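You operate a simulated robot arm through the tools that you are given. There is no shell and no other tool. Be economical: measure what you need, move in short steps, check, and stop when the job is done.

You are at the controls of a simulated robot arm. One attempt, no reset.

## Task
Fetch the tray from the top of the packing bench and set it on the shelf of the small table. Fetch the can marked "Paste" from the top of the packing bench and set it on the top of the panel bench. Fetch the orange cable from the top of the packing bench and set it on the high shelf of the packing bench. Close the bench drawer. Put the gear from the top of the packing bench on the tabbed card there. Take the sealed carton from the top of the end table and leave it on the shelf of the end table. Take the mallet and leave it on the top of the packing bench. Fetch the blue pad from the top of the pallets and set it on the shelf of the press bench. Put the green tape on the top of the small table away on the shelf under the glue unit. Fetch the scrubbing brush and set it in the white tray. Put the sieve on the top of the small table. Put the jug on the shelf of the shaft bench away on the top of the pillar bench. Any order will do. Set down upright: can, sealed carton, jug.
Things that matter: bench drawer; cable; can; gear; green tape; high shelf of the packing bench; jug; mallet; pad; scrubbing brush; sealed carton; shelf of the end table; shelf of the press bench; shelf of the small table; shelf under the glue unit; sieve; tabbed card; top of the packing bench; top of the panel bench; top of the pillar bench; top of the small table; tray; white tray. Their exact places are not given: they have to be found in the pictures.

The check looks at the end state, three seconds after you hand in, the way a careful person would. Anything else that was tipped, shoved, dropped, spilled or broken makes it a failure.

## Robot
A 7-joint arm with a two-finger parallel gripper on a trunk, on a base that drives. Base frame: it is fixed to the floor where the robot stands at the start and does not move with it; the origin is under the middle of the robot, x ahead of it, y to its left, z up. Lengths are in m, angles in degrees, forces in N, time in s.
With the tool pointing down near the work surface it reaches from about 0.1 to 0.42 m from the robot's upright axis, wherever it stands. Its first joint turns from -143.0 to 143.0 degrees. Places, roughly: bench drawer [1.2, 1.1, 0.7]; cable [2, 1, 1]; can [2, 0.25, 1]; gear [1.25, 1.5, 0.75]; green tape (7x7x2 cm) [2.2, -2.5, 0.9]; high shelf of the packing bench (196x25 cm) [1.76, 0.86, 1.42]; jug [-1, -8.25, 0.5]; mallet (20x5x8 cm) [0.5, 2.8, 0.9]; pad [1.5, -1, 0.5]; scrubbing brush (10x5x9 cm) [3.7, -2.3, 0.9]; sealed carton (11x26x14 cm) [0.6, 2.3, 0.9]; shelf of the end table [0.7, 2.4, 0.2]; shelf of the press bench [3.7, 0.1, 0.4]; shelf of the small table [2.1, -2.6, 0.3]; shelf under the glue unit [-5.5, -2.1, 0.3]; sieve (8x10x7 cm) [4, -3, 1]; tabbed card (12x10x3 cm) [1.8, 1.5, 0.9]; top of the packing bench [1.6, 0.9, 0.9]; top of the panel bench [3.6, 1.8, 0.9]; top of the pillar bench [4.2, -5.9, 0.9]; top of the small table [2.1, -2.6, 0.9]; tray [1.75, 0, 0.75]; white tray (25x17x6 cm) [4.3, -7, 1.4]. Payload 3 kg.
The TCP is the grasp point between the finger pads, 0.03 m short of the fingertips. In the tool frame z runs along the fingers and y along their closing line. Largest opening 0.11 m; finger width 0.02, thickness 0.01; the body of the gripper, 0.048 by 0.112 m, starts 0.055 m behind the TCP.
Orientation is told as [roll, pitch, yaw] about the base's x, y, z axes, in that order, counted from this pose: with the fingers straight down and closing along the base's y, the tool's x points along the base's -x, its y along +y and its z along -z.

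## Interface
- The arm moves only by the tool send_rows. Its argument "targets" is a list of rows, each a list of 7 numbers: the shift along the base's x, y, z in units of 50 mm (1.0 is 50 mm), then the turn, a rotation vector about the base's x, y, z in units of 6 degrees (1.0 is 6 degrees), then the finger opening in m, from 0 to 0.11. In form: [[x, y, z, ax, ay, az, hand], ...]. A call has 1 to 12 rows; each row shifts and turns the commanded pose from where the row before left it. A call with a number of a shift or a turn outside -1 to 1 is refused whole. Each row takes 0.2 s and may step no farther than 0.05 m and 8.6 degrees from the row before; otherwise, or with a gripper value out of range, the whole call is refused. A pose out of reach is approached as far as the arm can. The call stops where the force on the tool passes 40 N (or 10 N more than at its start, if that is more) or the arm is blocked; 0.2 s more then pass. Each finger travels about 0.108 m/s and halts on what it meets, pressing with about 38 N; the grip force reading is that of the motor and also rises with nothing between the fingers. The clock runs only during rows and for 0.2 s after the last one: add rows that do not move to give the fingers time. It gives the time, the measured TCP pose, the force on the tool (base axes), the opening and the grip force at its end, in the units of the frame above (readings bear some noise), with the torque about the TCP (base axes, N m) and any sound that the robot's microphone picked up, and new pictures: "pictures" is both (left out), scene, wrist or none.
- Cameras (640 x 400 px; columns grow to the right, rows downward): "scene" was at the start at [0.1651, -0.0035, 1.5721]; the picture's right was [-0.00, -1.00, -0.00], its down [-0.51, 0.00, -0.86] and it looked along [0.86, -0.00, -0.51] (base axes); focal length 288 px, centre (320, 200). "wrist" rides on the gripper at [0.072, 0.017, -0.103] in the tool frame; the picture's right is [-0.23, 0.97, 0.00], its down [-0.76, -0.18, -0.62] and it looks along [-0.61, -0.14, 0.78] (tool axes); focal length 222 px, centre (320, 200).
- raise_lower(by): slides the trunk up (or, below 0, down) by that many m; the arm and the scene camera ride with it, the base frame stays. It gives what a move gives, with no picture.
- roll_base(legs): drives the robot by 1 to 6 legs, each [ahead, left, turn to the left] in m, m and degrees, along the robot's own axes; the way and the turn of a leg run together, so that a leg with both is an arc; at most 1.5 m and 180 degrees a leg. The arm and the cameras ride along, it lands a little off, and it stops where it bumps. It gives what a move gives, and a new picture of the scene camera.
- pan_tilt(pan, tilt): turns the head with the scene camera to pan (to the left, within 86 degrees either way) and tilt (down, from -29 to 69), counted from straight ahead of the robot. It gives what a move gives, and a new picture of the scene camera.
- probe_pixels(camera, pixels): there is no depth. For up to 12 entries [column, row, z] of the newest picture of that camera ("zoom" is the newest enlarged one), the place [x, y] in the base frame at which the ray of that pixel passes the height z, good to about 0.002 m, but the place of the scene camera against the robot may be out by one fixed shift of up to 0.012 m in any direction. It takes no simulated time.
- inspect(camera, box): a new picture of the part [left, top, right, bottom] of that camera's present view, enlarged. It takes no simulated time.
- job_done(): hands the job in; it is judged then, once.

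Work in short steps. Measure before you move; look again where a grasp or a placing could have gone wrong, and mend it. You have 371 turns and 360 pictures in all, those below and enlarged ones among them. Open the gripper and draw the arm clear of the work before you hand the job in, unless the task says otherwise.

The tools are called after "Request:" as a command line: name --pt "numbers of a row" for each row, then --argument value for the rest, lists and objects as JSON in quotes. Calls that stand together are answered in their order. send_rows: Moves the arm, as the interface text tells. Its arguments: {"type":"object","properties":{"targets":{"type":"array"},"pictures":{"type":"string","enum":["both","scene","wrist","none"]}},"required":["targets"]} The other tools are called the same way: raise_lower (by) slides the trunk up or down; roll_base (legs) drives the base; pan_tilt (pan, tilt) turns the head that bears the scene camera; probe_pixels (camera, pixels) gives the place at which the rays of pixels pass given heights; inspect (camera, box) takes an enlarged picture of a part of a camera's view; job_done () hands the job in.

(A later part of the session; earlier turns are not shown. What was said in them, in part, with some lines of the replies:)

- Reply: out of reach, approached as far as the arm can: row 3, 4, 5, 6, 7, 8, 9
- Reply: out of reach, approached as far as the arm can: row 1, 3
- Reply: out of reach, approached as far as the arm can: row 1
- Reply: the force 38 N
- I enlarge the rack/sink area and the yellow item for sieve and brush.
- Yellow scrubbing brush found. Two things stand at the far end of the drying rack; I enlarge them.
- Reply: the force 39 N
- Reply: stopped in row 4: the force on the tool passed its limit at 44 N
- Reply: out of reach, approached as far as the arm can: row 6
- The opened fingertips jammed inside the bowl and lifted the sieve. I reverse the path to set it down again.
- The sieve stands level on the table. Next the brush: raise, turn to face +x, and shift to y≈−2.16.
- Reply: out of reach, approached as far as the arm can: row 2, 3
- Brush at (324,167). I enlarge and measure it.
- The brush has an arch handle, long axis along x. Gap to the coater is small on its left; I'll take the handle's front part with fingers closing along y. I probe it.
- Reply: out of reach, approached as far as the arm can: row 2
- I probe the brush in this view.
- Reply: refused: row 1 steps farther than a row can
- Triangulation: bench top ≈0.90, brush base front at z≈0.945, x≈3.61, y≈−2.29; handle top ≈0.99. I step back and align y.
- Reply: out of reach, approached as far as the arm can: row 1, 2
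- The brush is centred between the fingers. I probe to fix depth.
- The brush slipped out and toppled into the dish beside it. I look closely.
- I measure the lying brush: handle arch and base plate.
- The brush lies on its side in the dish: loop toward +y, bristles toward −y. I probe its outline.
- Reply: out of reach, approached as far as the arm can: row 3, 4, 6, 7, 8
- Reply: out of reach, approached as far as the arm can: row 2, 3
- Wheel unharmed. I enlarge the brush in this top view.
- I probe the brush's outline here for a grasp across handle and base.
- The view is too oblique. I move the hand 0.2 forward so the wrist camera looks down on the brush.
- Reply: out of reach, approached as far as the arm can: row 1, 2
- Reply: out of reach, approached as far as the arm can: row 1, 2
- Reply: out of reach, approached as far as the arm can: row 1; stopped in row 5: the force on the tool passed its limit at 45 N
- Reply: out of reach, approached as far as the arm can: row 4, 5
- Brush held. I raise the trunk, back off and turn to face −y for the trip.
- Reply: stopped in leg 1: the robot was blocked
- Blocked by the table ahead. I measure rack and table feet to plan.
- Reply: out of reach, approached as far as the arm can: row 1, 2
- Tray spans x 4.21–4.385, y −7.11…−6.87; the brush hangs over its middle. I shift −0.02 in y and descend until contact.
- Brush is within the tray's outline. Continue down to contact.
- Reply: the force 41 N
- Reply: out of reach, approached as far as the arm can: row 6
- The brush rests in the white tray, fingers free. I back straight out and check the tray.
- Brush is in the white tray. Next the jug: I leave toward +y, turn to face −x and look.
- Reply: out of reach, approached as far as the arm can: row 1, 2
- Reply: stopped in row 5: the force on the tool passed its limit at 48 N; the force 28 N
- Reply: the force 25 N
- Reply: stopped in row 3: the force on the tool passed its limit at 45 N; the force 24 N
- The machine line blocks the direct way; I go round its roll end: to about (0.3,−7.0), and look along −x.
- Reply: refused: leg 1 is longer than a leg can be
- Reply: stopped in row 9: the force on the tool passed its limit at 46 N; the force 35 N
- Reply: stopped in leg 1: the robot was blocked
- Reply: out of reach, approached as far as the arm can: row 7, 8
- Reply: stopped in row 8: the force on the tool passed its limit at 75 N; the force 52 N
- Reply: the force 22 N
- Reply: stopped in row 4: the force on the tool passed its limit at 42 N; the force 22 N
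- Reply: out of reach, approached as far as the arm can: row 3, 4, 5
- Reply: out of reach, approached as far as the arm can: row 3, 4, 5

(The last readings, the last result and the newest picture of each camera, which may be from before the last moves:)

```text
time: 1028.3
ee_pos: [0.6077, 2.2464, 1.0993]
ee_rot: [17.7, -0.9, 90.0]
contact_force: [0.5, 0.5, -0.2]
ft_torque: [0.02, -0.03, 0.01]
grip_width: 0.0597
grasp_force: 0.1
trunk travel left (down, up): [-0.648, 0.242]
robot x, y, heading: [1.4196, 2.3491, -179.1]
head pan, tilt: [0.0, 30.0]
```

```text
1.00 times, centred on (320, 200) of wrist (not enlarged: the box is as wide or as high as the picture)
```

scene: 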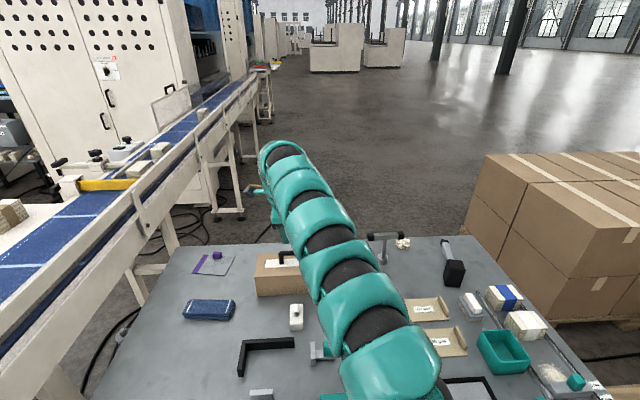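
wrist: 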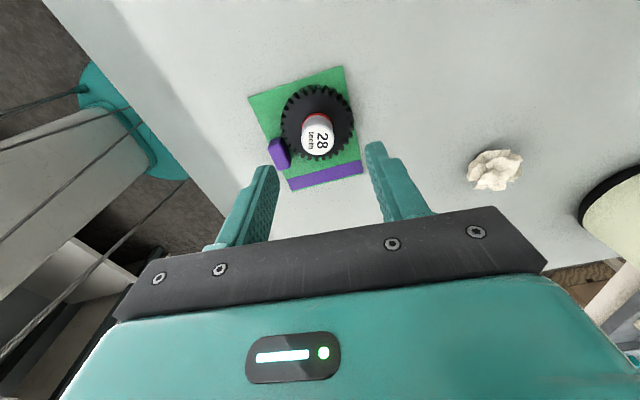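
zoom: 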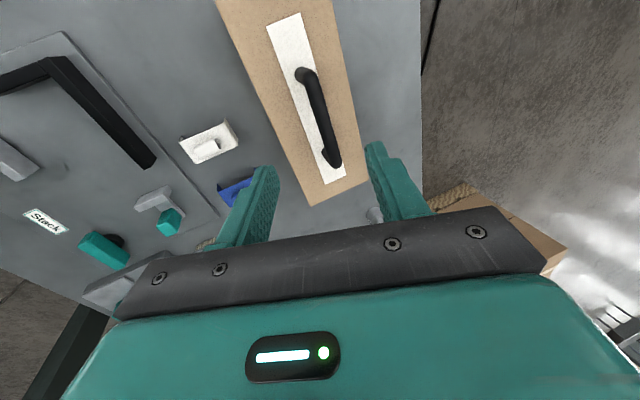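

Request:
probe_pixels --camera "zoom" --pixels '[[302, 75, 1.02], [332, 160, 1.02], [318, 110, 1.02], [318, 110, 1.0], [318, 110, 1.04], [302, 75, 1.0], [332, 160, 1.0], [310, 205, 0.97], [355, 180, 0.97]]'

```text
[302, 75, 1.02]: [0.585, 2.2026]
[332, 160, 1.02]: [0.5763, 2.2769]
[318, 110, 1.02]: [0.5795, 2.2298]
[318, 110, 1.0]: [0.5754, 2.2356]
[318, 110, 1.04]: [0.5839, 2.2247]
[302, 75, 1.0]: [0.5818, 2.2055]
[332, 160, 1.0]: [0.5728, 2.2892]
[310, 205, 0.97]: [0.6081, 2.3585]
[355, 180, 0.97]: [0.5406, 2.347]
```

Triangulated handle: z≈0.97, x≈0.568, y≈2.245, straight along my tool axis. I advance 7 cm along the axis and look again.

Request:
send_rows --pt "-0.2 0 -0.65 0 0 0 0.06" --pt "-0.2 0 -0.65 0 0 0 0.06" --pictures "wrist"

```text
time: 1028.9
ee_pos: [0.6006, 2.2475, 1.0443]
ee_rot: [17.8, -0.7, 89.9]
contact_force: [-0.9, 0.0, 0.0]
ft_torque: [0.0, -0.01, 0.02]
grip_width: 0.0598
grasp_force: 0.1
out of reach, approached as far as the arm can: row 2
trunk travel left (down, up): [-0.648, 0.242]
robot x, y, heading: [1.4254, 2.3516, -179.3]
head pan, tilt: [0.0, 30.0]
```

wrist: 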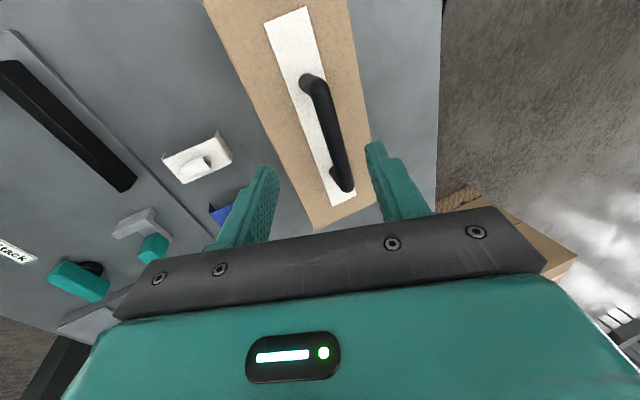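

Request:
probe_pixels --camera "wrist" --pixels '[[328, 128, 0.99], [328, 128, 0.97], [328, 128, 0.95], [310, 85, 0.97], [340, 180, 0.97], [315, 225, 0.93], [368, 200, 0.93]]'

Request:
raise_lower --by -0.05

```text
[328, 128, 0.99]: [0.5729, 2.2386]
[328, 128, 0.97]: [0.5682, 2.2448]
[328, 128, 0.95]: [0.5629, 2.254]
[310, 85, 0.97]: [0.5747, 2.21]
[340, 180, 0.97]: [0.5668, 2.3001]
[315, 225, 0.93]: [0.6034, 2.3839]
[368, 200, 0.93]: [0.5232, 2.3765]
```

```text
time: 1029.8
ee_pos: [0.6009, 2.248, 0.9957]
ee_rot: [17.8, -0.8, 89.9]
contact_force: [0.0, -0.8, -0.1]
ft_torque: [0.0, 0.0, 0.04]
grip_width: 0.0598
grasp_force: 0.1
trunk travel left (down, up): [-0.598, 0.292]
robot x, y, heading: [1.4231, 2.3492, -179.0]
head pan, tilt: [0.0, 30.0]
```

I roll 0.03 ahead to centre the fingers over the handle, then check.

Request:
roll_base --legs '[[0.03, 0, 0]]'

Request:
send_rows --pt "0 0 0 0 0 0 0.06" --pictures "wrist"

```text
time: 1030.7
ee_pos: [0.5673, 2.2473, 0.9942]
ee_rot: [17.6, -0.9, 90.0]
contact_force: [-0.9, 0.2, -0.2]
ft_torque: [-0.01, 0.01, 0.01]
grip_width: 0.0603
grasp_force: 0.1
trunk travel left (down, up): [-0.598, 0.292]
robot x, y, heading: [1.3917, 2.3476, -179.4]
head pan, tilt: [0.0, 30.0]
```

scene: 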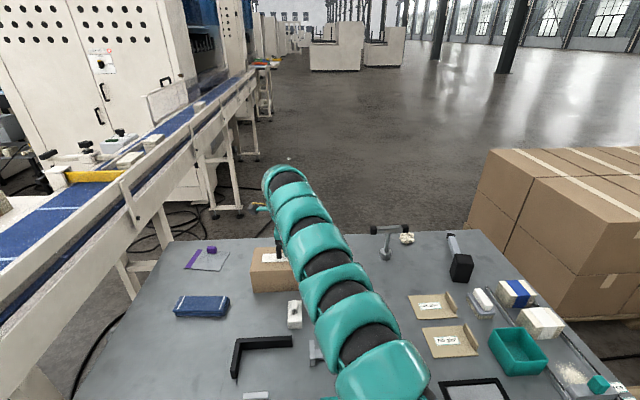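

```text
time: 1031.1
ee_pos: [0.5688, 2.2476, 0.9955]
ee_rot: [17.7, -0.9, 90.0]
contact_force: [0.4, -0.2, -0.4]
ft_torque: [-0.01, 0.02, 0.02]
grip_width: 0.06
grasp_force: 0.1
trunk travel left (down, up): [-0.598, 0.292]
robot x, y, heading: [1.3927, 2.3517, -179.2]
head pan, tilt: [0.0, 30.0]
```

wrist: 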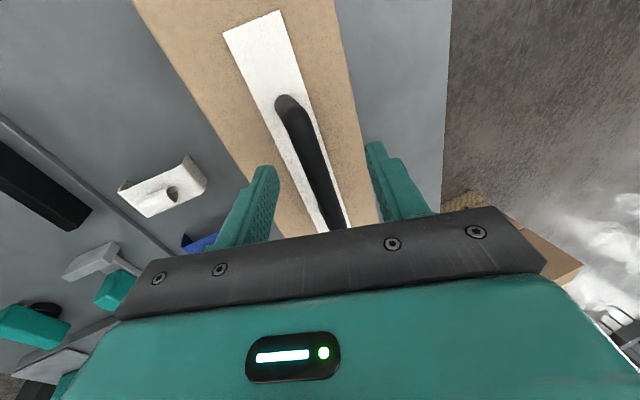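

Handle is centred between the fingers. I lower 2.5 cm and close.

Request:
raise_lower --by -0.025

Request:
send_rows --pt "0 0 0 0 0 0 0.0" --pt "0 0 0 0 0 0 0.0" --pt "0 0 0 0 0 0 0.0" --pt "0 0 0 0 0 0 0.0" --pictures "wrist"

```text
time: 1031.8
ee_pos: [0.5696, 2.2496, 0.9704]
ee_rot: [17.7, -0.9, 89.8]
contact_force: [0.0, 0.0, 0.0]
ft_torque: [-0.02, 0.01, 0.0]
grip_width: 0.0597
grasp_force: 0.0
trunk travel left (down, up): [-0.573, 0.317]
robot x, y, heading: [1.3946, 2.3491, -179.2]
head pan, tilt: [0.0, 30.0]
```

```text
time: 1032.8
ee_pos: [0.5696, 2.2469, 0.9697]
ee_rot: [17.7, -0.9, 89.9]
contact_force: [-2.7, 1.1, 2.8]
ft_torque: [0.89, 0.13, 0.47]
grip_width: 0.0167
grasp_force: 38.4
trunk travel left (down, up): [-0.573, 0.317]
robot x, y, heading: [1.3939, 2.3486, -179.1]
head pan, tilt: [0.0, 30.0]
```

wrist: 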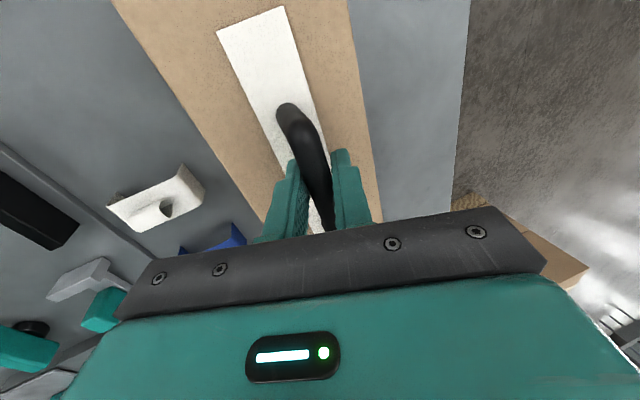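

Gripped the handle (0.017). I lift with the trunk.

Request:
raise_lower --by 0.16

Request:
inspect --camera "scene" --box '[150, 130, 470, 330]'

```text
time: 1034.6
ee_pos: [0.5693, 2.2482, 1.1294]
ee_rot: [17.7, -0.9, 89.9]
contact_force: [-0.9, -0.6, -4.0]
ft_torque: [-0.06, -0.03, 0.01]
grip_width: 0.0155
grasp_force: 38.3
trunk travel left (down, up): [-0.733, 0.157]
robot x, y, heading: [1.3952, 2.3442, -179.3]
head pan, tilt: [0.0, 30.0]
```

```text
2.00 times, centred on (310, 230) of scene
```

zoom: 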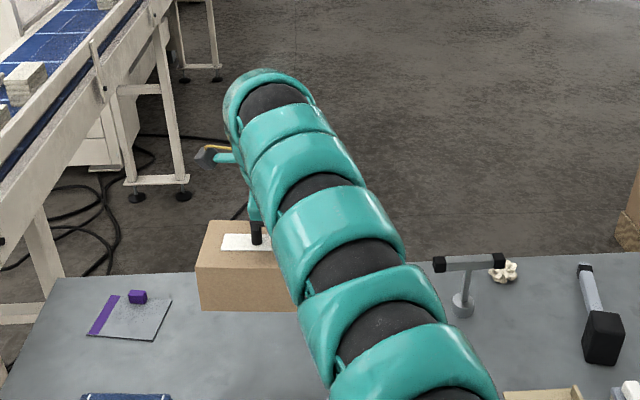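

Carton lifted. I back out 0.66 and look at the shelf.

Request:
roll_base --legs '[[-0.66, 0, 0]]'

Request:
raise_lower --by -0.4

Request:
pan_tilt --pan 0 --tilt 35

```text
time: 1038.5
ee_pos: [1.2672, 2.2542, 1.1293]
ee_rot: [17.7, -0.9, 90.2]
contact_force: [-0.4, 0.8, -4.7]
ft_torque: [-0.1, -0.03, 0.02]
grip_width: 0.0155
grasp_force: 38.0
trunk travel left (down, up): [-0.733, 0.157]
robot x, y, heading: [2.0884, 2.3646, -178.7]
head pan, tilt: [0.0, 30.0]
```

scene: 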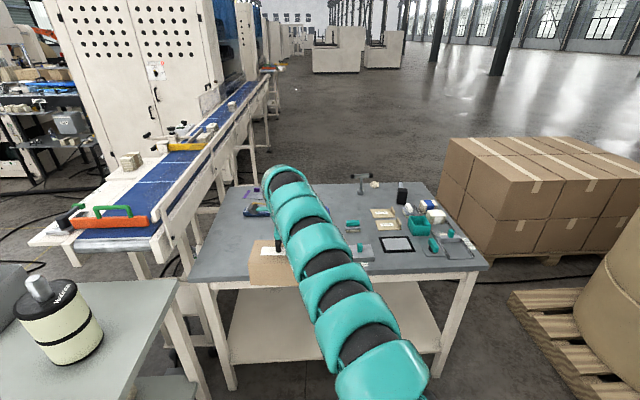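

```text
time: 1042.3
ee_pos: [1.2649, 2.254, 0.7304]
ee_rot: [17.7, -0.9, 90.3]
contact_force: [-0.3, -0.3, -5.1]
ft_torque: [-0.1, 0.0, 0.03]
grip_width: 0.0155
grasp_force: 38.1
trunk travel left (down, up): [-0.333, 0.557]
robot x, y, heading: [2.0856, 2.3629, -178.8]
head pan, tilt: [0.0, 30.0]
```

```text
time: 1042.9
ee_pos: [1.2652, 2.2548, 0.7292]
ee_rot: [17.6, -0.9, 90.3]
contact_force: [-0.5, -0.3, -4.3]
ft_torque: [-0.09, -0.04, 0.02]
grip_width: 0.0157
grasp_force: 38.4
trunk travel left (down, up): [-0.333, 0.557]
robot x, y, heading: [2.0851, 2.36, -178.9]
head pan, tilt: [0.0, 35.0]
```

scene: 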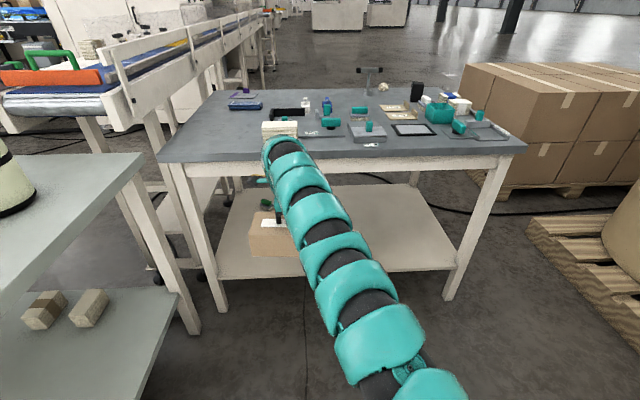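

I measure the shelf height by the legs.

Request:
probe_pixels --camera "scene" --pixels '[[224, 312, 0], [447, 300, 0], [218, 278, 0.15], [218, 278, 0.2], [218, 278, 0.25], [450, 270, 0.2], [275, 208, 0.2], [400, 186, 0.2]]'

Request:
raise_lower --by -0.28

Request:
pan_tilt --pan 0 --tilt 28

```text
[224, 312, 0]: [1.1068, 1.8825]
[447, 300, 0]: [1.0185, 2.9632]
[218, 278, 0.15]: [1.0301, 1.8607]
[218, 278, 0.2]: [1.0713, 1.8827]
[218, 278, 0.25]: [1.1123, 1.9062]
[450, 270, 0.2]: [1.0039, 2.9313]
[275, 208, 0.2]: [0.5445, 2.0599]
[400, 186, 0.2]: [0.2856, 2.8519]
```

```text
time: 1045.8
ee_pos: [1.2654, 2.2544, 0.4495]
ee_rot: [17.7, -1.0, 90.3]
contact_force: [0.0, 0.2, -4.4]
ft_torque: [-0.08, -0.02, -0.01]
grip_width: 0.0156
grasp_force: 37.5
trunk travel left (down, up): [-0.053, 0.837]
robot x, y, heading: [2.0862, 2.3608, -179.0]
head pan, tilt: [0.0, 35.0]
```

```text
time: 1046.5
ee_pos: [1.2662, 2.2544, 0.4496]
ee_rot: [17.7, -1.0, 90.3]
contact_force: [-0.5, 0.3, -4.5]
ft_torque: [-0.05, 0.01, 0.0]
grip_width: 0.0154
grasp_force: 37.9
trunk travel left (down, up): [-0.053, 0.837]
robot x, y, heading: [2.0863, 2.357, -178.9]
head pan, tilt: [0.0, 28.0]
```

scene: 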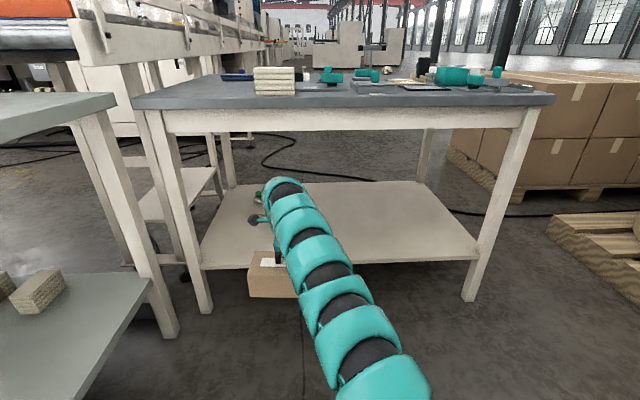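

Shelf z≈0.23. I lower 4 cm more and drive 0.46 ahead under the table.

Request:
raise_lower --by -0.035

Request:
roll_base --legs '[[0.45, 0, 0]]'

Request:
inspect --camera "wrist" --box '[0, 0, 640, 400]'

```text
time: 1047.2
ee_pos: [1.266, 2.2548, 0.4153]
ee_rot: [17.8, -0.9, 90.3]
contact_force: [0.4, 0.5, -4.3]
ft_torque: [-0.08, -0.02, -0.02]
grip_width: 0.0156
grasp_force: 37.9
trunk travel left (down, up): [-0.018, 0.872]
robot x, y, heading: [2.0841, 2.3614, -178.8]
head pan, tilt: [0.0, 28.0]
```

```text
time: 1049.9
ee_pos: [0.8279, 2.2645, 0.4151]
ee_rot: [17.7, -0.9, 89.2]
contact_force: [0.5, 0.1, -5.1]
ft_torque: [-0.07, -0.02, 0.0]
grip_width: 0.0155
grasp_force: 37.8
trunk travel left (down, up): [-0.018, 0.872]
robot x, y, heading: [1.6509, 2.3589, -180.1]
head pan, tilt: [0.0, 28.0]
```

scene: 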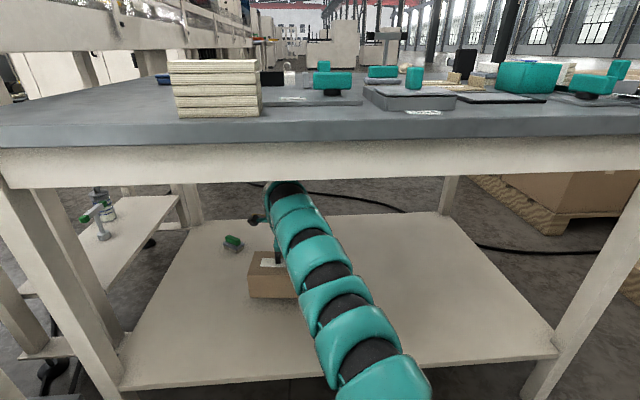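

```text
1.00 times, centred on (320, 200) of wrist (not enlarged: the box is as wide or as high as the picture)
```

zoom: 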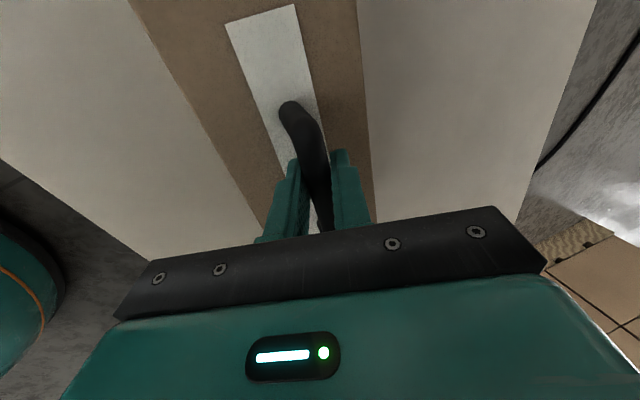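

The carton is over the shelf. I descend in small steps.

Request:
send_rows --pt "0 0 -0.2 0 0 0 0.0" --pt "0 0 -0.15 0 0 0 0.0" --pt "0 0 -0.1 0 0 0 0.0" --pt "0 0 -0.1 0 0 0 0.0" --pt "0 0 -0.1 0 0 0 0.0" --pt "0 0 -0.1 0 0 0 0.0" --pt "0 0 -0.1 0 0 0 0.0" --pt "0 0 -0.1 0 0 0 0.0" --pictures "none"

```text
time: 1051.7
ee_pos: [0.8258, 2.264, 0.3743]
ee_rot: [18.5, -0.7, 89.2]
contact_force: [-12.5, -5.7, 37.1]
ft_torque: [0.04, 0.07, 0.17]
grip_width: 0.0158
grasp_force: 38.0
trunk travel left (down, up): [-0.018, 0.872]
robot x, y, heading: [1.6517, 2.3558, -179.7]
head pan, tilt: [0.0, 28.0]
```

Contact (37 N). I relieve, open and rise clear of the handle.

Request:
send_rows --pt "0 0 0.08 0 0 0 0.0" --pt "0 0 0 0 0 0 0.05" --pt "0 0 0 0 0 0 0.06" --pt "0.1 0 0.3 0 0 0 0.06" --pt "0.2 0 0.6 0 0 0 0.06" --pt "0.2 0 0.5 0 0 0 0.06" --pictures "wrist"

```text
time: 1053.1
ee_pos: [0.8531, 2.2658, 0.439]
ee_rot: [17.5, -0.9, 89.3]
contact_force: [0.3, -0.2, 0.4]
ft_torque: [-0.01, -0.01, -0.01]
grip_width: 0.0601
grasp_force: 0.1
trunk travel left (down, up): [-0.018, 0.872]
robot x, y, heading: [1.6497, 2.3545, -179.8]
head pan, tilt: [0.0, 28.0]
```

wrist: 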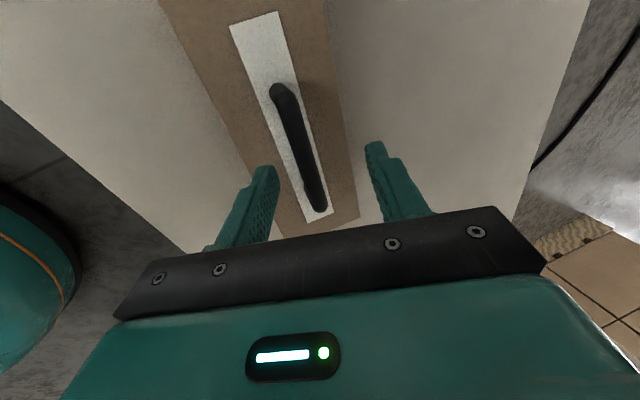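

Carton stands on the shelf. I back out, raise, and move for the mallet.

Request:
roll_base --legs '[[-0.5, 0, 0]]'

Request:
raise_lower --by 0.4

Request:
raise_lower --by 0.3

Request:
roll_base --legs '[[0, -0.25, 0], [0.6, 0, 0], [0, -0.2, 0]]'

Request:
inspect --camera "scene" --box '[240, 180, 480, 330]'

```text
time: 1056.1
ee_pos: [1.3606, 2.2674, 0.4409]
ee_rot: [17.8, -0.9, 89.2]
contact_force: [0.7, 0.4, -0.3]
ft_torque: [0.01, -0.04, 0.05]
grip_width: 0.0599
grasp_force: 0.2
trunk travel left (down, up): [-0.018, 0.872]
robot x, y, heading: [2.1531, 2.3574, -179.9]
head pan, tilt: [0.0, 28.0]
```

scene: 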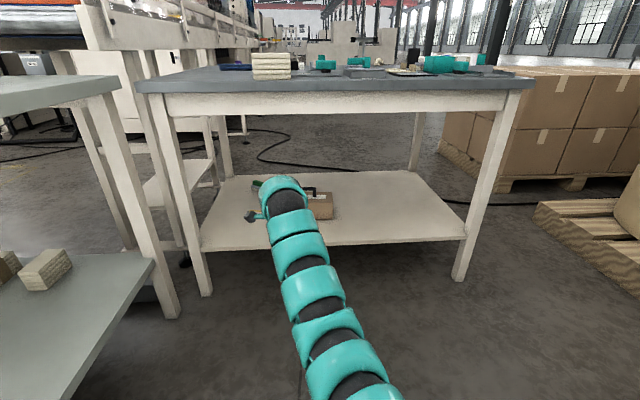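

```text
time: 1059.9
ee_pos: [1.36, 2.268, 0.8402]
ee_rot: [17.8, -1.0, 89.3]
contact_force: [-0.2, 0.3, 0.5]
ft_torque: [0.03, -0.04, 0.0]
grip_width: 0.06
grasp_force: 0.1
trunk travel left (down, up): [-0.418, 0.472]
robot x, y, heading: [2.1586, 2.3581, -179.9]
head pan, tilt: [0.0, 28.0]
```

```text
time: 1062.9
ee_pos: [1.3593, 2.2675, 1.1411]
ee_rot: [17.7, -0.8, 89.1]
contact_force: [-1.3, 0.7, -0.1]
ft_torque: [-0.01, 0.0, 0.02]
grip_width: 0.0602
grasp_force: 0.0
trunk travel left (down, up): [-0.718, 0.172]
robot x, y, heading: [2.1573, 2.355, -180.0]
head pan, tilt: [0.0, 28.0]
```

```text
time: 1068.9
ee_pos: [0.7515, 2.6965, 1.1403]
ee_rot: [17.8, -0.7, 90.2]
contact_force: [-0.3, 0.7, 0.2]
ft_torque: [-0.02, 0.0, -0.01]
grip_width: 0.0602
grasp_force: 0.1
trunk travel left (down, up): [-0.718, 0.172]
robot x, y, heading: [1.5479, 2.7971, -178.8]
head pan, tilt: [0.0, 28.0]
```

scene: 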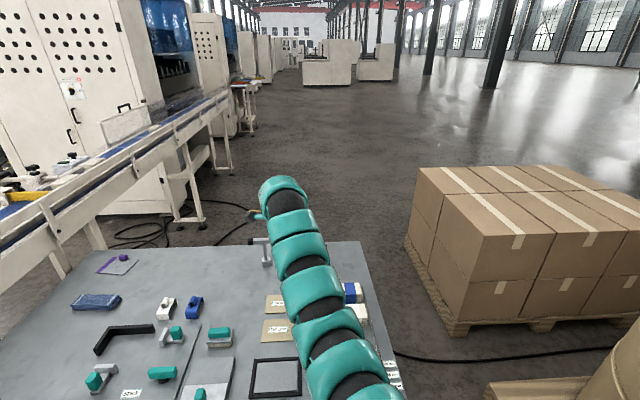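

```text
2.67 times, centred on (360, 255) of scene
```

zoom: 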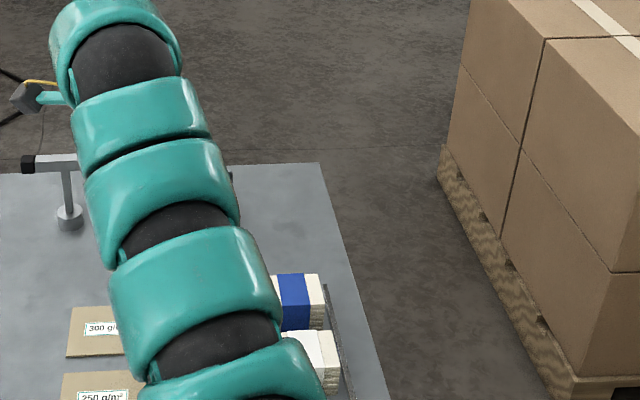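

The mallet is hidden by the arm; I rotate the gripper +90° about its axis (to close along y) and take a wrist view.

Request:
send_rows --pt "0 0 0 0.305 0 0.952 0.09" --pt "0 0 0 0.305 0 0.952 0.09" --pt "0 0 0 0.305 0 0.952 0.09" --pt "0 0 0 0.305 0 0.952 0.09" --pt "0 0 0 0.305 0 0.952 0.09" --pt "0 0 0 0.305 0 0.952 0.09" --pt "0 0 0 0.305 0 0.952 0.09" --pt "0 0 0 0.305 0 0.952 0.09" --pt "0 0 0 0.305 0 0.952 0.09" --pt "0 0 0 0.305 0 0.952 0.09" --pt "0 0 0 0.305 0 0.952 0.09" --pt "0 0 0 0.305 0 0.952 0.09" --pictures "none"

Request:
send_rows --pt "0 0 0 0.305 0 0.952 0.09" --pt "0 0 0 0.305 0 0.952 0.09" --pt "0 0 0 0.305 0 0.952 0.09" --pictures "wrist"

```text
time: 1071.5
ee_pos: [0.7512, 2.6941, 1.1408]
ee_rot: [5.5, -17.6, 161.6]
contact_force: [0.6, -0.1, 0.4]
ft_torque: [0.02, 0.01, 0.01]
grip_width: 0.0902
grasp_force: 0.1
trunk travel left (down, up): [-0.718, 0.172]
robot x, y, heading: [1.5468, 2.7988, -179.1]
head pan, tilt: [0.0, 28.0]
```

```text
time: 1072.3
ee_pos: [0.7511, 2.6943, 1.1407]
ee_rot: [-0.3, -18.6, -179.3]
contact_force: [-0.6, 0.0, -0.2]
ft_torque: [0.0, -0.03, 0.01]
grip_width: 0.09
grasp_force: 0.0
trunk travel left (down, up): [-0.718, 0.172]
robot x, y, heading: [1.5514, 2.7998, -178.8]
head pan, tilt: [0.0, 28.0]
```

wrist: 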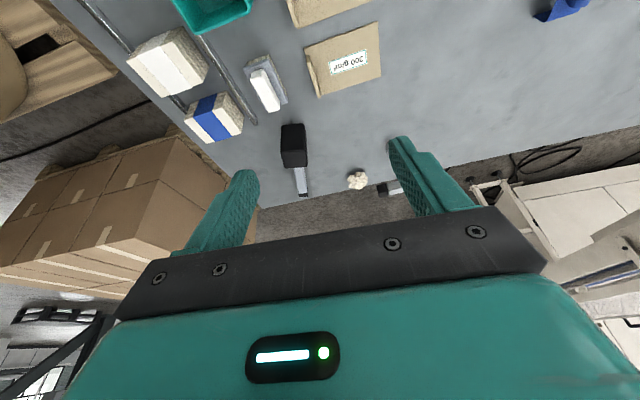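

Request:
probe_pixels --camera "wrist" --pixels '[[293, 127, 0.83], [293, 127, 0.86], [281, 150, 0.89], [306, 147, 0.89], [293, 165, 0.89], [303, 193, 0.86], [303, 193, 0.88], [265, 90, 0.85]]'

Request:
inspect --camera "wrist" --box '[230, 80, 390, 210]'

```text
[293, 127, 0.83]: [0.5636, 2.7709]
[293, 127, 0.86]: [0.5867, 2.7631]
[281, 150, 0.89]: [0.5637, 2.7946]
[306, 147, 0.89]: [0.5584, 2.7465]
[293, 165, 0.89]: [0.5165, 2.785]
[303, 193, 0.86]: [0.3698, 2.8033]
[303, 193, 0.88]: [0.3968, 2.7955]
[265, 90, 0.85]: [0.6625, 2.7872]
```

```text
3.08 times, centred on (310, 145) of wrist
```

zoom: 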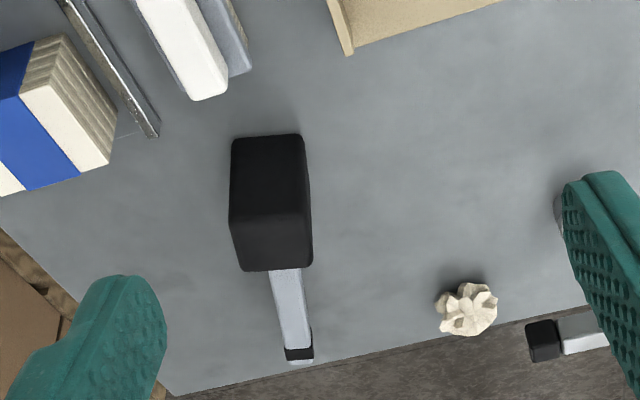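

Mallet head: y centre 2.770, x 0.52–0.565, top ≈0.90. I lean the tool 18° more for reach and move nearer.

Request:
send_rows --pt "-0.3 0 0 0 1 0 0.09" --pt "-0.3 0 0 0 1 0 0.09" --pt "-0.3 0 0 0 1 0 0.09" --pt "-0.4 0 0 0 0 0 0.09" --pictures "none"

Request:
roll_base --legs '[[0.1, -0.075, -1]]'

Request:
raise_lower --by -0.15

Request:
inspect --camera "wrist" --box '[0, 0, 640, 400]'

```text
time: 1073.3
ee_pos: [0.6856, 2.6954, 1.1382]
ee_rot: [-0.3, -36.5, -179.5]
contact_force: [-0.7, 0.0, 0.6]
ft_torque: [-0.01, -0.02, -0.02]
grip_width: 0.09
grasp_force: 0.0
trunk travel left (down, up): [-0.718, 0.172]
robot x, y, heading: [1.5477, 2.8008, -179.0]
head pan, tilt: [0.0, 28.0]
```

```text
time: 1074.6
ee_pos: [0.5821, 2.7842, 1.1391]
ee_rot: [-0.2, -36.4, 179.5]
contact_force: [-0.2, 0.1, 0.3]
ft_torque: [-0.03, -0.04, 0.05]
grip_width: 0.0897
grasp_force: 0.0
trunk travel left (down, up): [-0.718, 0.172]
robot x, y, heading: [1.4494, 2.8727, -179.8]
head pan, tilt: [0.0, 28.0]
```

scene: 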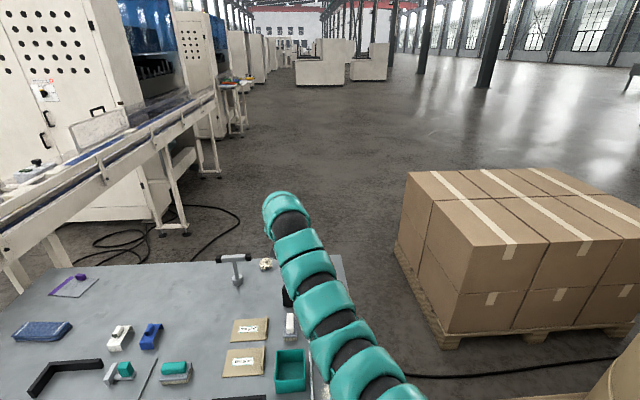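

```text
time: 1076.3
ee_pos: [0.583, 2.7815, 0.9902]
ee_rot: [-0.4, -36.5, 179.6]
contact_force: [0.9, 0.4, 0.5]
ft_torque: [0.0, -0.02, 0.01]
grip_width: 0.0901
grasp_force: 0.1
trunk travel left (down, up): [-0.568, 0.322]
robot x, y, heading: [1.4507, 2.8717, -179.9]
head pan, tilt: [0.0, 28.0]
```

```text
1.00 times, centred on (320, 200) of wrist (not enlarged: the box is as wide or as high as the picture)
```

zoom: 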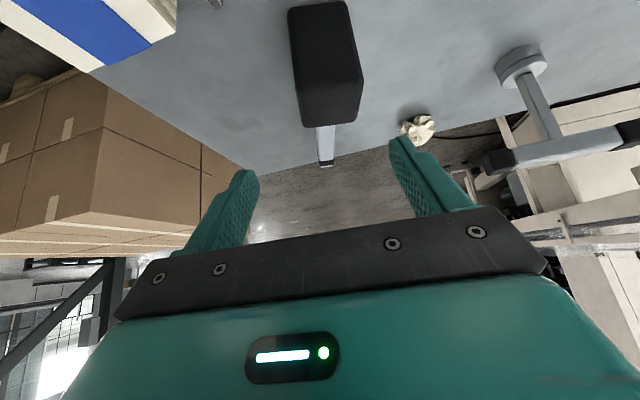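

Request:
probe_pixels --camera "zoom" --pixels '[[302, 125, 0.9], [362, 115, 0.9], [295, 72, 0.9], [356, 62, 0.9], [289, 10, 0.83], [302, 125, 0.89], [295, 72, 0.89], [327, 165, 0.86]]'

```text
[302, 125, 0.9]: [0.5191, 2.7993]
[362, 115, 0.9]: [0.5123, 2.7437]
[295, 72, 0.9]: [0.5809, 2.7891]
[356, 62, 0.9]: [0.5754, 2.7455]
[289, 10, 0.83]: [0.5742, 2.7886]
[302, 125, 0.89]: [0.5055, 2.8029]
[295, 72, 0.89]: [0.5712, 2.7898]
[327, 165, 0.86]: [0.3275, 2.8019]
```

Head centre (0.548,2.770). I align y, descend and advance along the tool, then close.

Request:
send_rows --pt "0 -0.23 -0.5 0 0 0 0.085" --pt "-0.2 0 -0.7 0 0 0 0.085" --pt "-0.2 0 -0.6 0 0 0 0.085" --pt "-0.2 0 -0.5 0 0 0 0.085" --pictures "wrist"

```text
time: 1077.3
ee_pos: [0.5589, 2.7705, 0.8837]
ee_rot: [-0.3, -36.7, 179.7]
contact_force: [-0.2, -0.5, 0.1]
ft_torque: [-0.01, 0.0, 0.02]
grip_width: 0.0849
grasp_force: 0.2
out of reach, approached as far as the arm can: row 4
trunk travel left (down, up): [-0.568, 0.322]
robot x, y, heading: [1.4434, 2.8712, -179.7]
head pan, tilt: [0.0, 28.0]
```

wrist: 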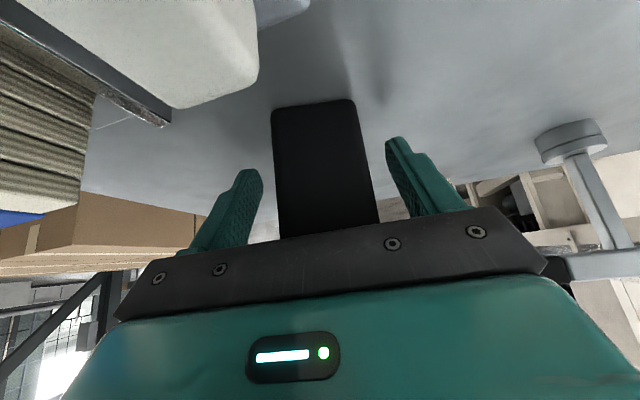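

Head is between the fingers. Close and lift.

Request:
send_rows --pt "0 0 0 0 0 0 0.03" --pt "0 0 0 0 0 0 0.03" --pt "0 0 0 0 0 0 0.03" --pt "0 0 0 0 0 0 0.03" --pictures "none"

Request:
raise_lower --by 0.2

Request:
inspect --camera "wrist" --box '[0, 0, 640, 400]'

```text
time: 1078.3
ee_pos: [0.5588, 2.7707, 0.8835]
ee_rot: [-0.4, -36.5, 179.6]
contact_force: [-0.3, 0.2, 2.0]
ft_torque: [-0.06, 0.16, -0.05]
grip_width: 0.0479
grasp_force: 37.8
trunk travel left (down, up): [-0.568, 0.322]
robot x, y, heading: [1.4432, 2.8701, -180.0]
head pan, tilt: [0.0, 28.0]
```

```text
time: 1080.5
ee_pos: [0.5586, 2.7705, 1.0822]
ee_rot: [-0.3, -36.4, 179.6]
contact_force: [0.2, 0.3, -5.7]
ft_torque: [-0.01, -0.07, -0.01]
grip_width: 0.0479
grasp_force: 38.1
trunk travel left (down, up): [-0.768, 0.122]
robot x, y, heading: [1.4484, 2.8749, -179.8]
head pan, tilt: [0.0, 28.0]
```

```text
1.00 times, centred on (320, 200) of wrist (not enlarged: the box is as wide or as high as the picture)
```

zoom: 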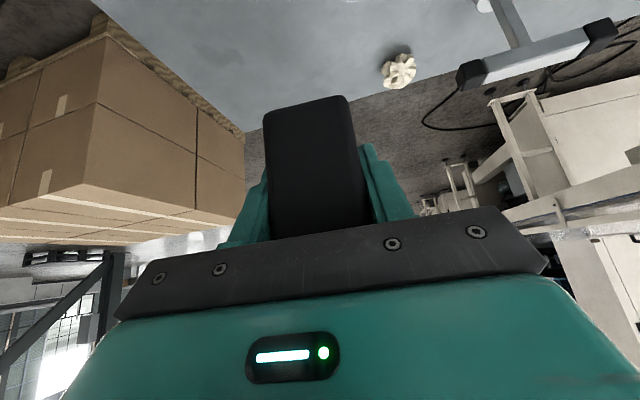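

Mallet held. I back off, then shorten the arm's reach (raise trunk, draw in) so that turning is safe.

Request:
roll_base --legs '[[-0.3, 0, 0], [0, 0.47, 0], [-0.85, 0, 0]]'

Request:
raise_lower --by 0.12

Request:
send_rows --pt "0.7 0 -0.4 0 0 0 0.03" --pt "0.7 0 -0.4 0 0 0 0.03" --pt "0.8 0 -0.4 0 0 0 0.03" --pt "0.8 0 -0.4 0 0 0 0.03" --pt "0.8 0 -0.3 0 0 0 0.03" --pt "0.8 0 -0.3 0 0 0 0.03" --pt "0.8 0 -0.2 0 0 0 0.03" --pictures "scene"

```text
time: 1082.5
ee_pos: [0.8362, 2.7502, 1.082]
ee_rot: [-0.5, -36.4, -179.7]
contact_force: [-0.8, -0.8, -5.5]
ft_torque: [0.03, -0.03, -0.04]
grip_width: 0.0477
grasp_force: 38.2
trunk travel left (down, up): [-0.768, 0.122]
robot x, y, heading: [1.7222, 2.8654, -178.8]
head pan, tilt: [0.0, 28.0]
stopped in leg 1: the robot was blocked; the commanded pose is now the measured one
```

scene: 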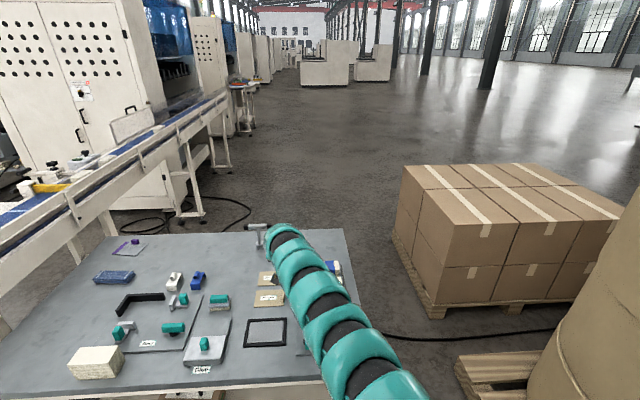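

```text
time: 1084.0
ee_pos: [0.8358, 2.7551, 1.203]
ee_rot: [-0.4, -36.3, -179.7]
contact_force: [0.2, -0.2, -5.7]
ft_torque: [0.0, -0.08, -0.01]
grip_width: 0.0479
grasp_force: 38.0
trunk travel left (down, up): [-0.888, 0.002]
robot x, y, heading: [1.7259, 2.863, -179.1]
head pan, tilt: [0.0, 28.0]
```

```text
time: 1085.6
ee_pos: [1.1051, 2.7546, 1.0871]
ee_rot: [-0.3, -36.5, -179.9]
contact_force: [0.1, -0.3, -4.5]
ft_torque: [0.04, -0.06, 0.01]
grip_width: 0.0481
grasp_force: 37.3
trunk travel left (down, up): [-0.888, 0.002]
robot x, y, heading: [1.7246, 2.8641, -179.3]
head pan, tilt: [0.0, 28.0]
```

scene: 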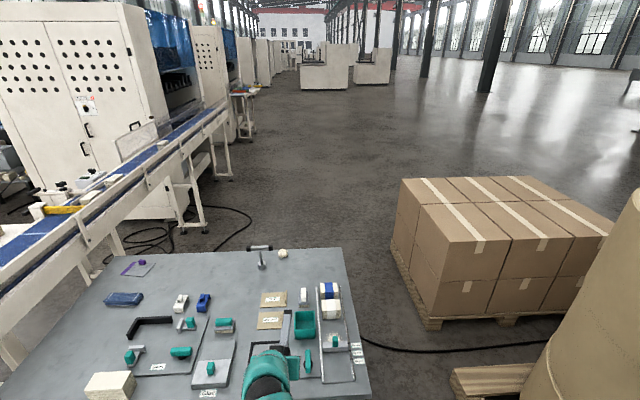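

The base touched the dark post; I now go left first, then back to x≈2.6, and turn to face −y.

Request:
roll_base --legs '[[0.05, 0.47, 0], [-0.92, 0, 0], [0, 0, 89.5]]'

Request:
pan_tilt --pan -20 --tilt 35

```text
time: 1096.8
ee_pos: [2.7467, 1.8002, 1.0844]
ee_rot: [-0.4, -36.5, -87.1]
contact_force: [-0.4, -0.7, -5.0]
ft_torque: [0.07, -0.01, 0.02]
grip_width: 0.0481
grasp_force: 38.4
trunk travel left (down, up): [-0.888, 0.002]
robot x, y, heading: [2.6072, 2.4129, -86.4]
head pan, tilt: [0.0, 28.0]
```

scene: 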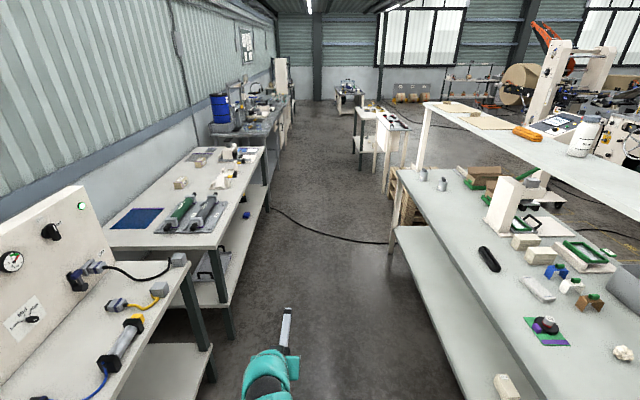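

```text
time: 1097.6
ee_pos: [2.7469, 1.7991, 1.0857]
ee_rot: [-0.4, -36.4, -87.3]
contact_force: [0.3, -0.2, -5.5]
ft_torque: [0.04, 0.02, 0.02]
grip_width: 0.0478
grasp_force: 37.8
trunk travel left (down, up): [-0.888, 0.002]
robot x, y, heading: [2.6082, 2.4132, -86.3]
head pan, tilt: [-20.0, 35.0]
```

scene: 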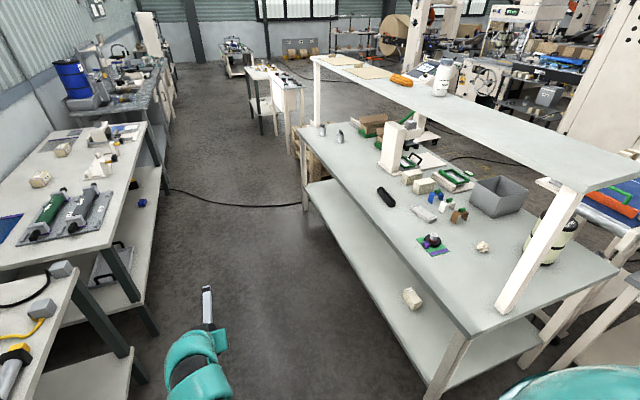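

I drive 1.95 m down the aisle and turn right to face the packing bench near y≈0.5.

Request:
roll_base --legs '[[1.0, 0, -3.5], [0.95, 0, 0], [0, 0, -90]]'

Request:
pan_tilt --pan 0 --tilt 45

```text
time: 1111.3
ee_pos: [2.0305, 0.376, 1.0849]
ee_rot: [-0.4, -36.5, 177.7]
contact_force: [0.6, -0.1, -5.4]
ft_torque: [0.03, -0.05, 0.01]
grip_width: 0.0482
grasp_force: 38.1
trunk travel left (down, up): [-0.888, 0.002]
robot x, y, heading: [2.6507, 0.4574, 178.6]
head pan, tilt: [-20.0, 35.0]
```

scene: 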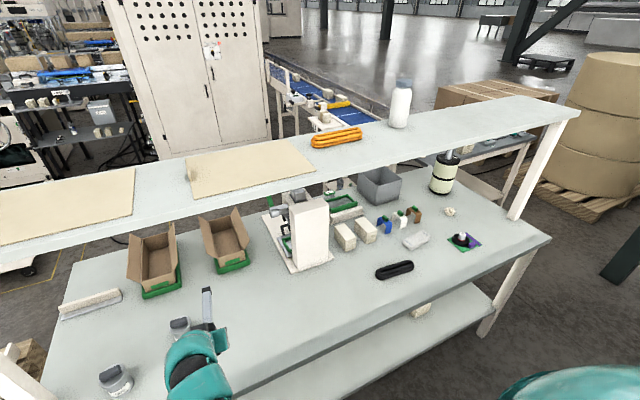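

```text
time: 1112.1
ee_pos: [2.0302, 0.3747, 1.0847]
ee_rot: [-0.5, -36.4, 177.7]
contact_force: [-0.9, 0.2, -5.4]
ft_torque: [0.02, -0.07, 0.01]
grip_width: 0.0477
grasp_force: 37.6
trunk travel left (down, up): [-0.888, 0.002]
robot x, y, heading: [2.6545, 0.4602, 178.4]
head pan, tilt: [0.0, 45.0]
```

scene: 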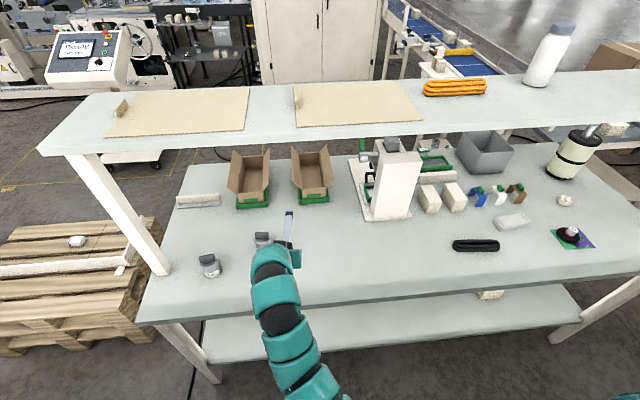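

I move 0.2 right into open bench space and lower the trunk 0.11.

Request:
roll_base --legs '[[0.04, -0.2, 0]]'

Request:
raise_lower --by -0.11

Request:
send_rows --pt "0 0 -0.3 0 0 0 0.03" --pt "0 0 -0.2 0 0 0 0.03" --pt "0 0 -0.1 0 0 0 0.03" --pt "0 0 -0.1 0 0 0 0.03" --pt "0 0 -0.1 0 0 0 0.03" --pt "0 0 -0.1 0 0 0 0.03" --pt "0 0 -0.1 0 0 0 0.03" --pictures "both"

```text
time: 1113.7
ee_pos: [1.994, 0.5746, 1.0857]
ee_rot: [-0.3, -36.4, 177.4]
contact_force: [-0.5, 0.4, -4.7]
ft_torque: [0.01, -0.07, 0.02]
grip_width: 0.0482
grasp_force: 38.4
trunk travel left (down, up): [-0.888, 0.002]
robot x, y, heading: [2.617, 0.6504, 178.1]
head pan, tilt: [0.0, 45.0]
```

scene: 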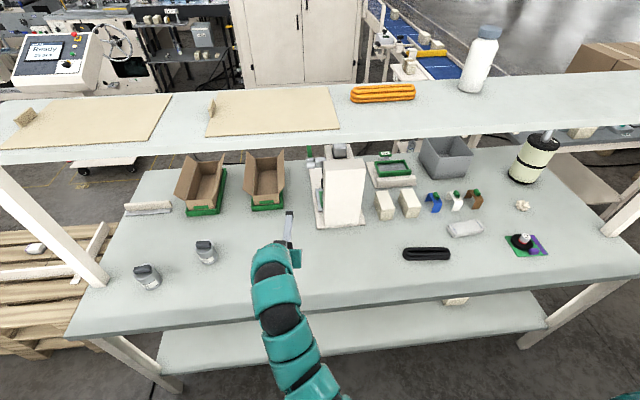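

```text
time: 1115.1
ee_pos: [1.9955, 0.5746, 0.975]
ee_rot: [-0.5, -36.5, 177.3]
contact_force: [-0.9, -0.5, -4.1]
ft_torque: [-0.03, -0.05, -0.01]
grip_width: 0.0479
grasp_force: 38.0
trunk travel left (down, up): [-0.778, 0.112]
robot x, y, heading: [2.621, 0.6542, 178.3]
head pan, tilt: [0.0, 45.0]
```

```text
time: 1116.7
ee_pos: [1.994, 0.5762, 0.9248]
ee_rot: [-0.5, -36.4, 177.2]
contact_force: [0.1, -0.3, -4.7]
ft_torque: [-0.01, -0.08, 0.04]
grip_width: 0.0481
grasp_force: 37.9
trunk travel left (down, up): [-0.778, 0.112]
robot x, y, heading: [2.6184, 0.6526, 178.2]
head pan, tilt: [0.0, 45.0]
```

scene: 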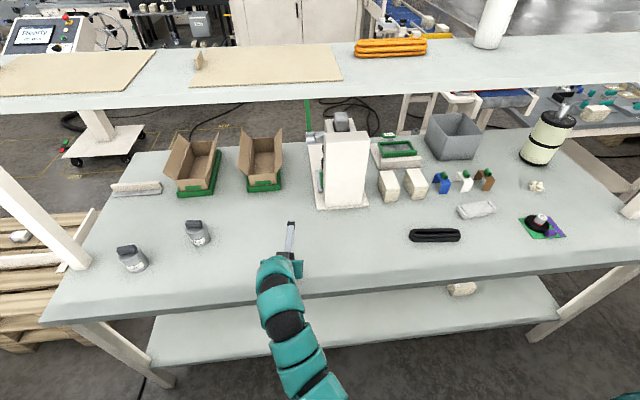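
wrist: 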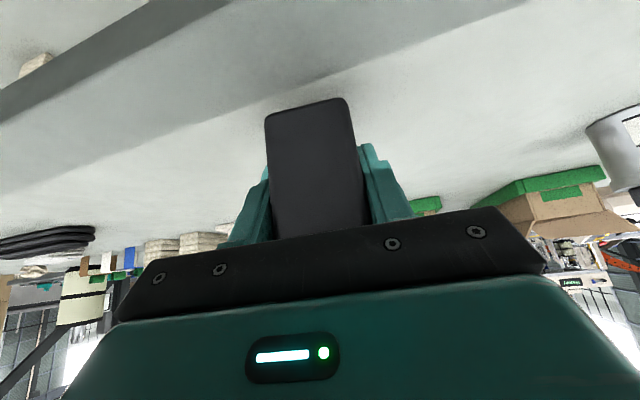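

Near the surface; I continue in 5 mm steps to contact.

Request:
send_rows --pt "0 0 -0.1 0 0 0 0.03" --pt "0 0 -0.1 0 0 0 0.03" --pt "0 0 -0.1 0 0 0 0.03" --pt "0 0 -0.1 0 0 0 0.03" --pt "0 0 -0.1 0 0 0 0.03" --pt "0 0 -0.1 0 0 0 0.03" --pictures "none"

```text
time: 1118.2
ee_pos: [1.9952, 0.5741, 0.9026]
ee_rot: [0.1, -37.5, 177.0]
contact_force: [18.4, 4.6, 25.0]
ft_torque: [0.19, -1.2, 0.0]
grip_width: 0.0476
grasp_force: 38.0
trunk travel left (down, up): [-0.778, 0.112]
robot x, y, heading: [2.615, 0.6541, 178.1]
head pan, tilt: [0.0, 45.0]
stopped in row 6: the force on the tool passed its limit at 43 N (the readings are from after the stop); the commanded pose is now the measured one
```

Contact. I open and withdraw up along the tool axis.

Request:
send_rows --pt "0 0 0.05 0 0 0 0.06" --pt "0 0 0 0 0 0 0.085" --pt "0.3 0 0.4 0 0 0 0.085" --pt "0.5 0 0.7 0 0 0 0.085" --pt "0.2 0 0.8 0 0 0 0.085" --pictures "both"

```text
time: 1119.4
ee_pos: [2.0423, 0.5731, 0.9987]
ee_rot: [0.0, -37.2, 177.1]
contact_force: [-0.4, -0.3, -0.3]
ft_torque: [-0.03, 0.02, -0.01]
grip_width: 0.0849
grasp_force: 0.1
trunk travel left (down, up): [-0.778, 0.112]
robot x, y, heading: [2.6229, 0.6577, 178.0]
head pan, tilt: [0.0, 45.0]
```

scene: 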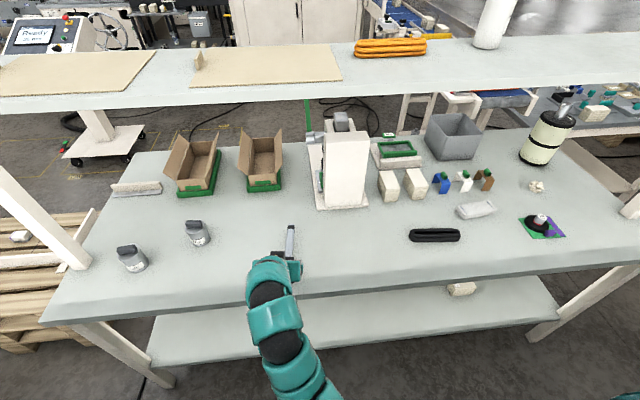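
wrist: 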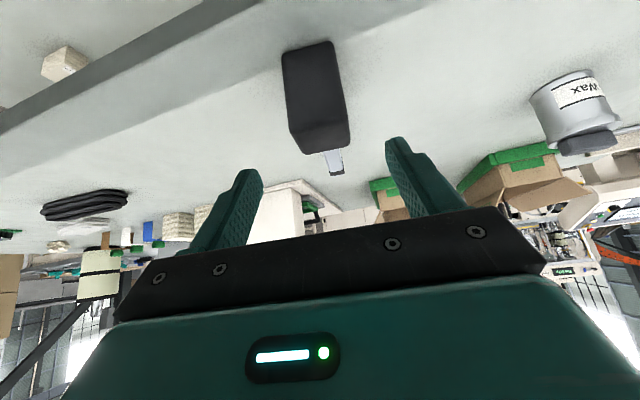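

The mallet lies on the packing bench. I back the arm clear and take a final look at the bench and the panel/press benches.

Request:
roll_base --legs '[[-0.22, 0, 0]]'

Request:
inspect --camera "scene" --box '[180, 40, 580, 290]'

Request:
pan_tilt --pan -86 --tilt 30

```text
time: 1121.0
ee_pos: [2.2572, 0.566, 0.9976]
ee_rot: [-0.1, -37.2, 177.1]
contact_force: [0.4, 0.2, 0.2]
ft_torque: [0.01, 0.01, 0.03]
grip_width: 0.0848
grasp_force: 0.0
trunk travel left (down, up): [-0.778, 0.112]
robot x, y, heading: [2.8323, 0.6473, 178.1]
head pan, tilt: [0.0, 45.0]
```

scene: 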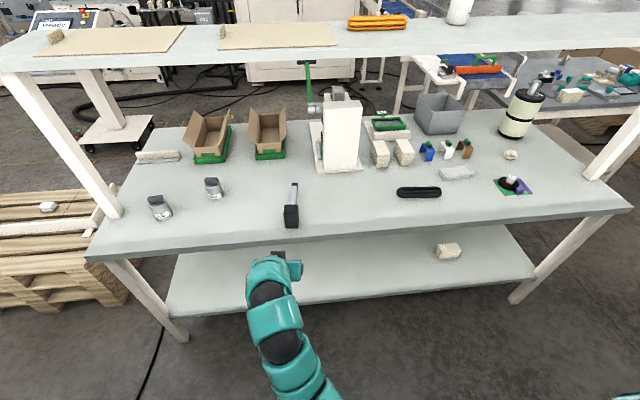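

```text
1.60 times, centred on (380, 165) of scene
```

zoom: 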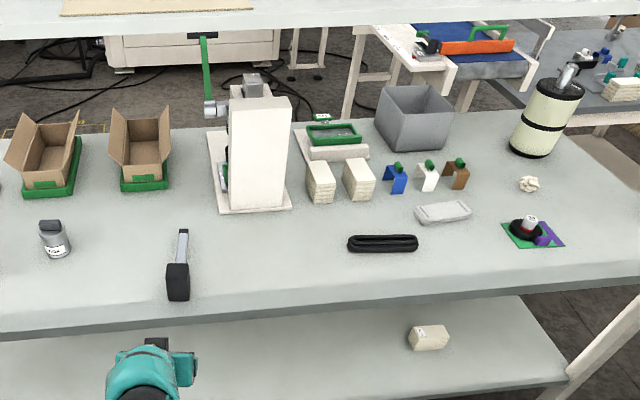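

```text
time: 1122.6
ee_pos: [2.2568, 0.5673, 0.9975]
ee_rot: [-0.1, -37.0, 177.1]
contact_force: [-0.1, -0.4, -0.2]
ft_torque: [0.02, 0.03, 0.0]
grip_width: 0.0846
grasp_force: 0.1
trunk travel left (down, up): [-0.778, 0.112]
robot x, y, heading: [2.8361, 0.648, 178.0]
head pan, tilt: [-85.9, 30.0]
```

scene: 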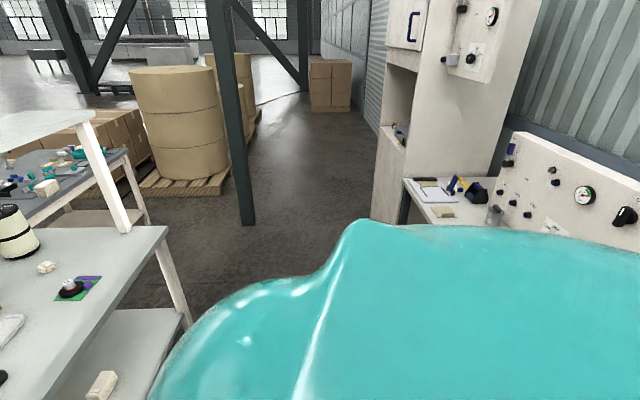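

Everything is in place: can standing on the panel bench (493,215), gear on the card, cable on the shelf, gripper open and clear. I hand in.

Request:
job_done

```text
The job is handed in.
```

All twelve jobs were carried out and handed in. I have not seen the check's result.

- **Brush:** it slipped out of the gripper once and fell into the dish beside it. I picked it up again and set it in the white tray, where it lies bristles up.
- **Bumps:** the base ran against the wheeled console, a bench near the rack and a post and stopped each time. The hand also brushed the coater's wheel on the sink bench. I saw no damage, but did not check whether the console or the bench moved.
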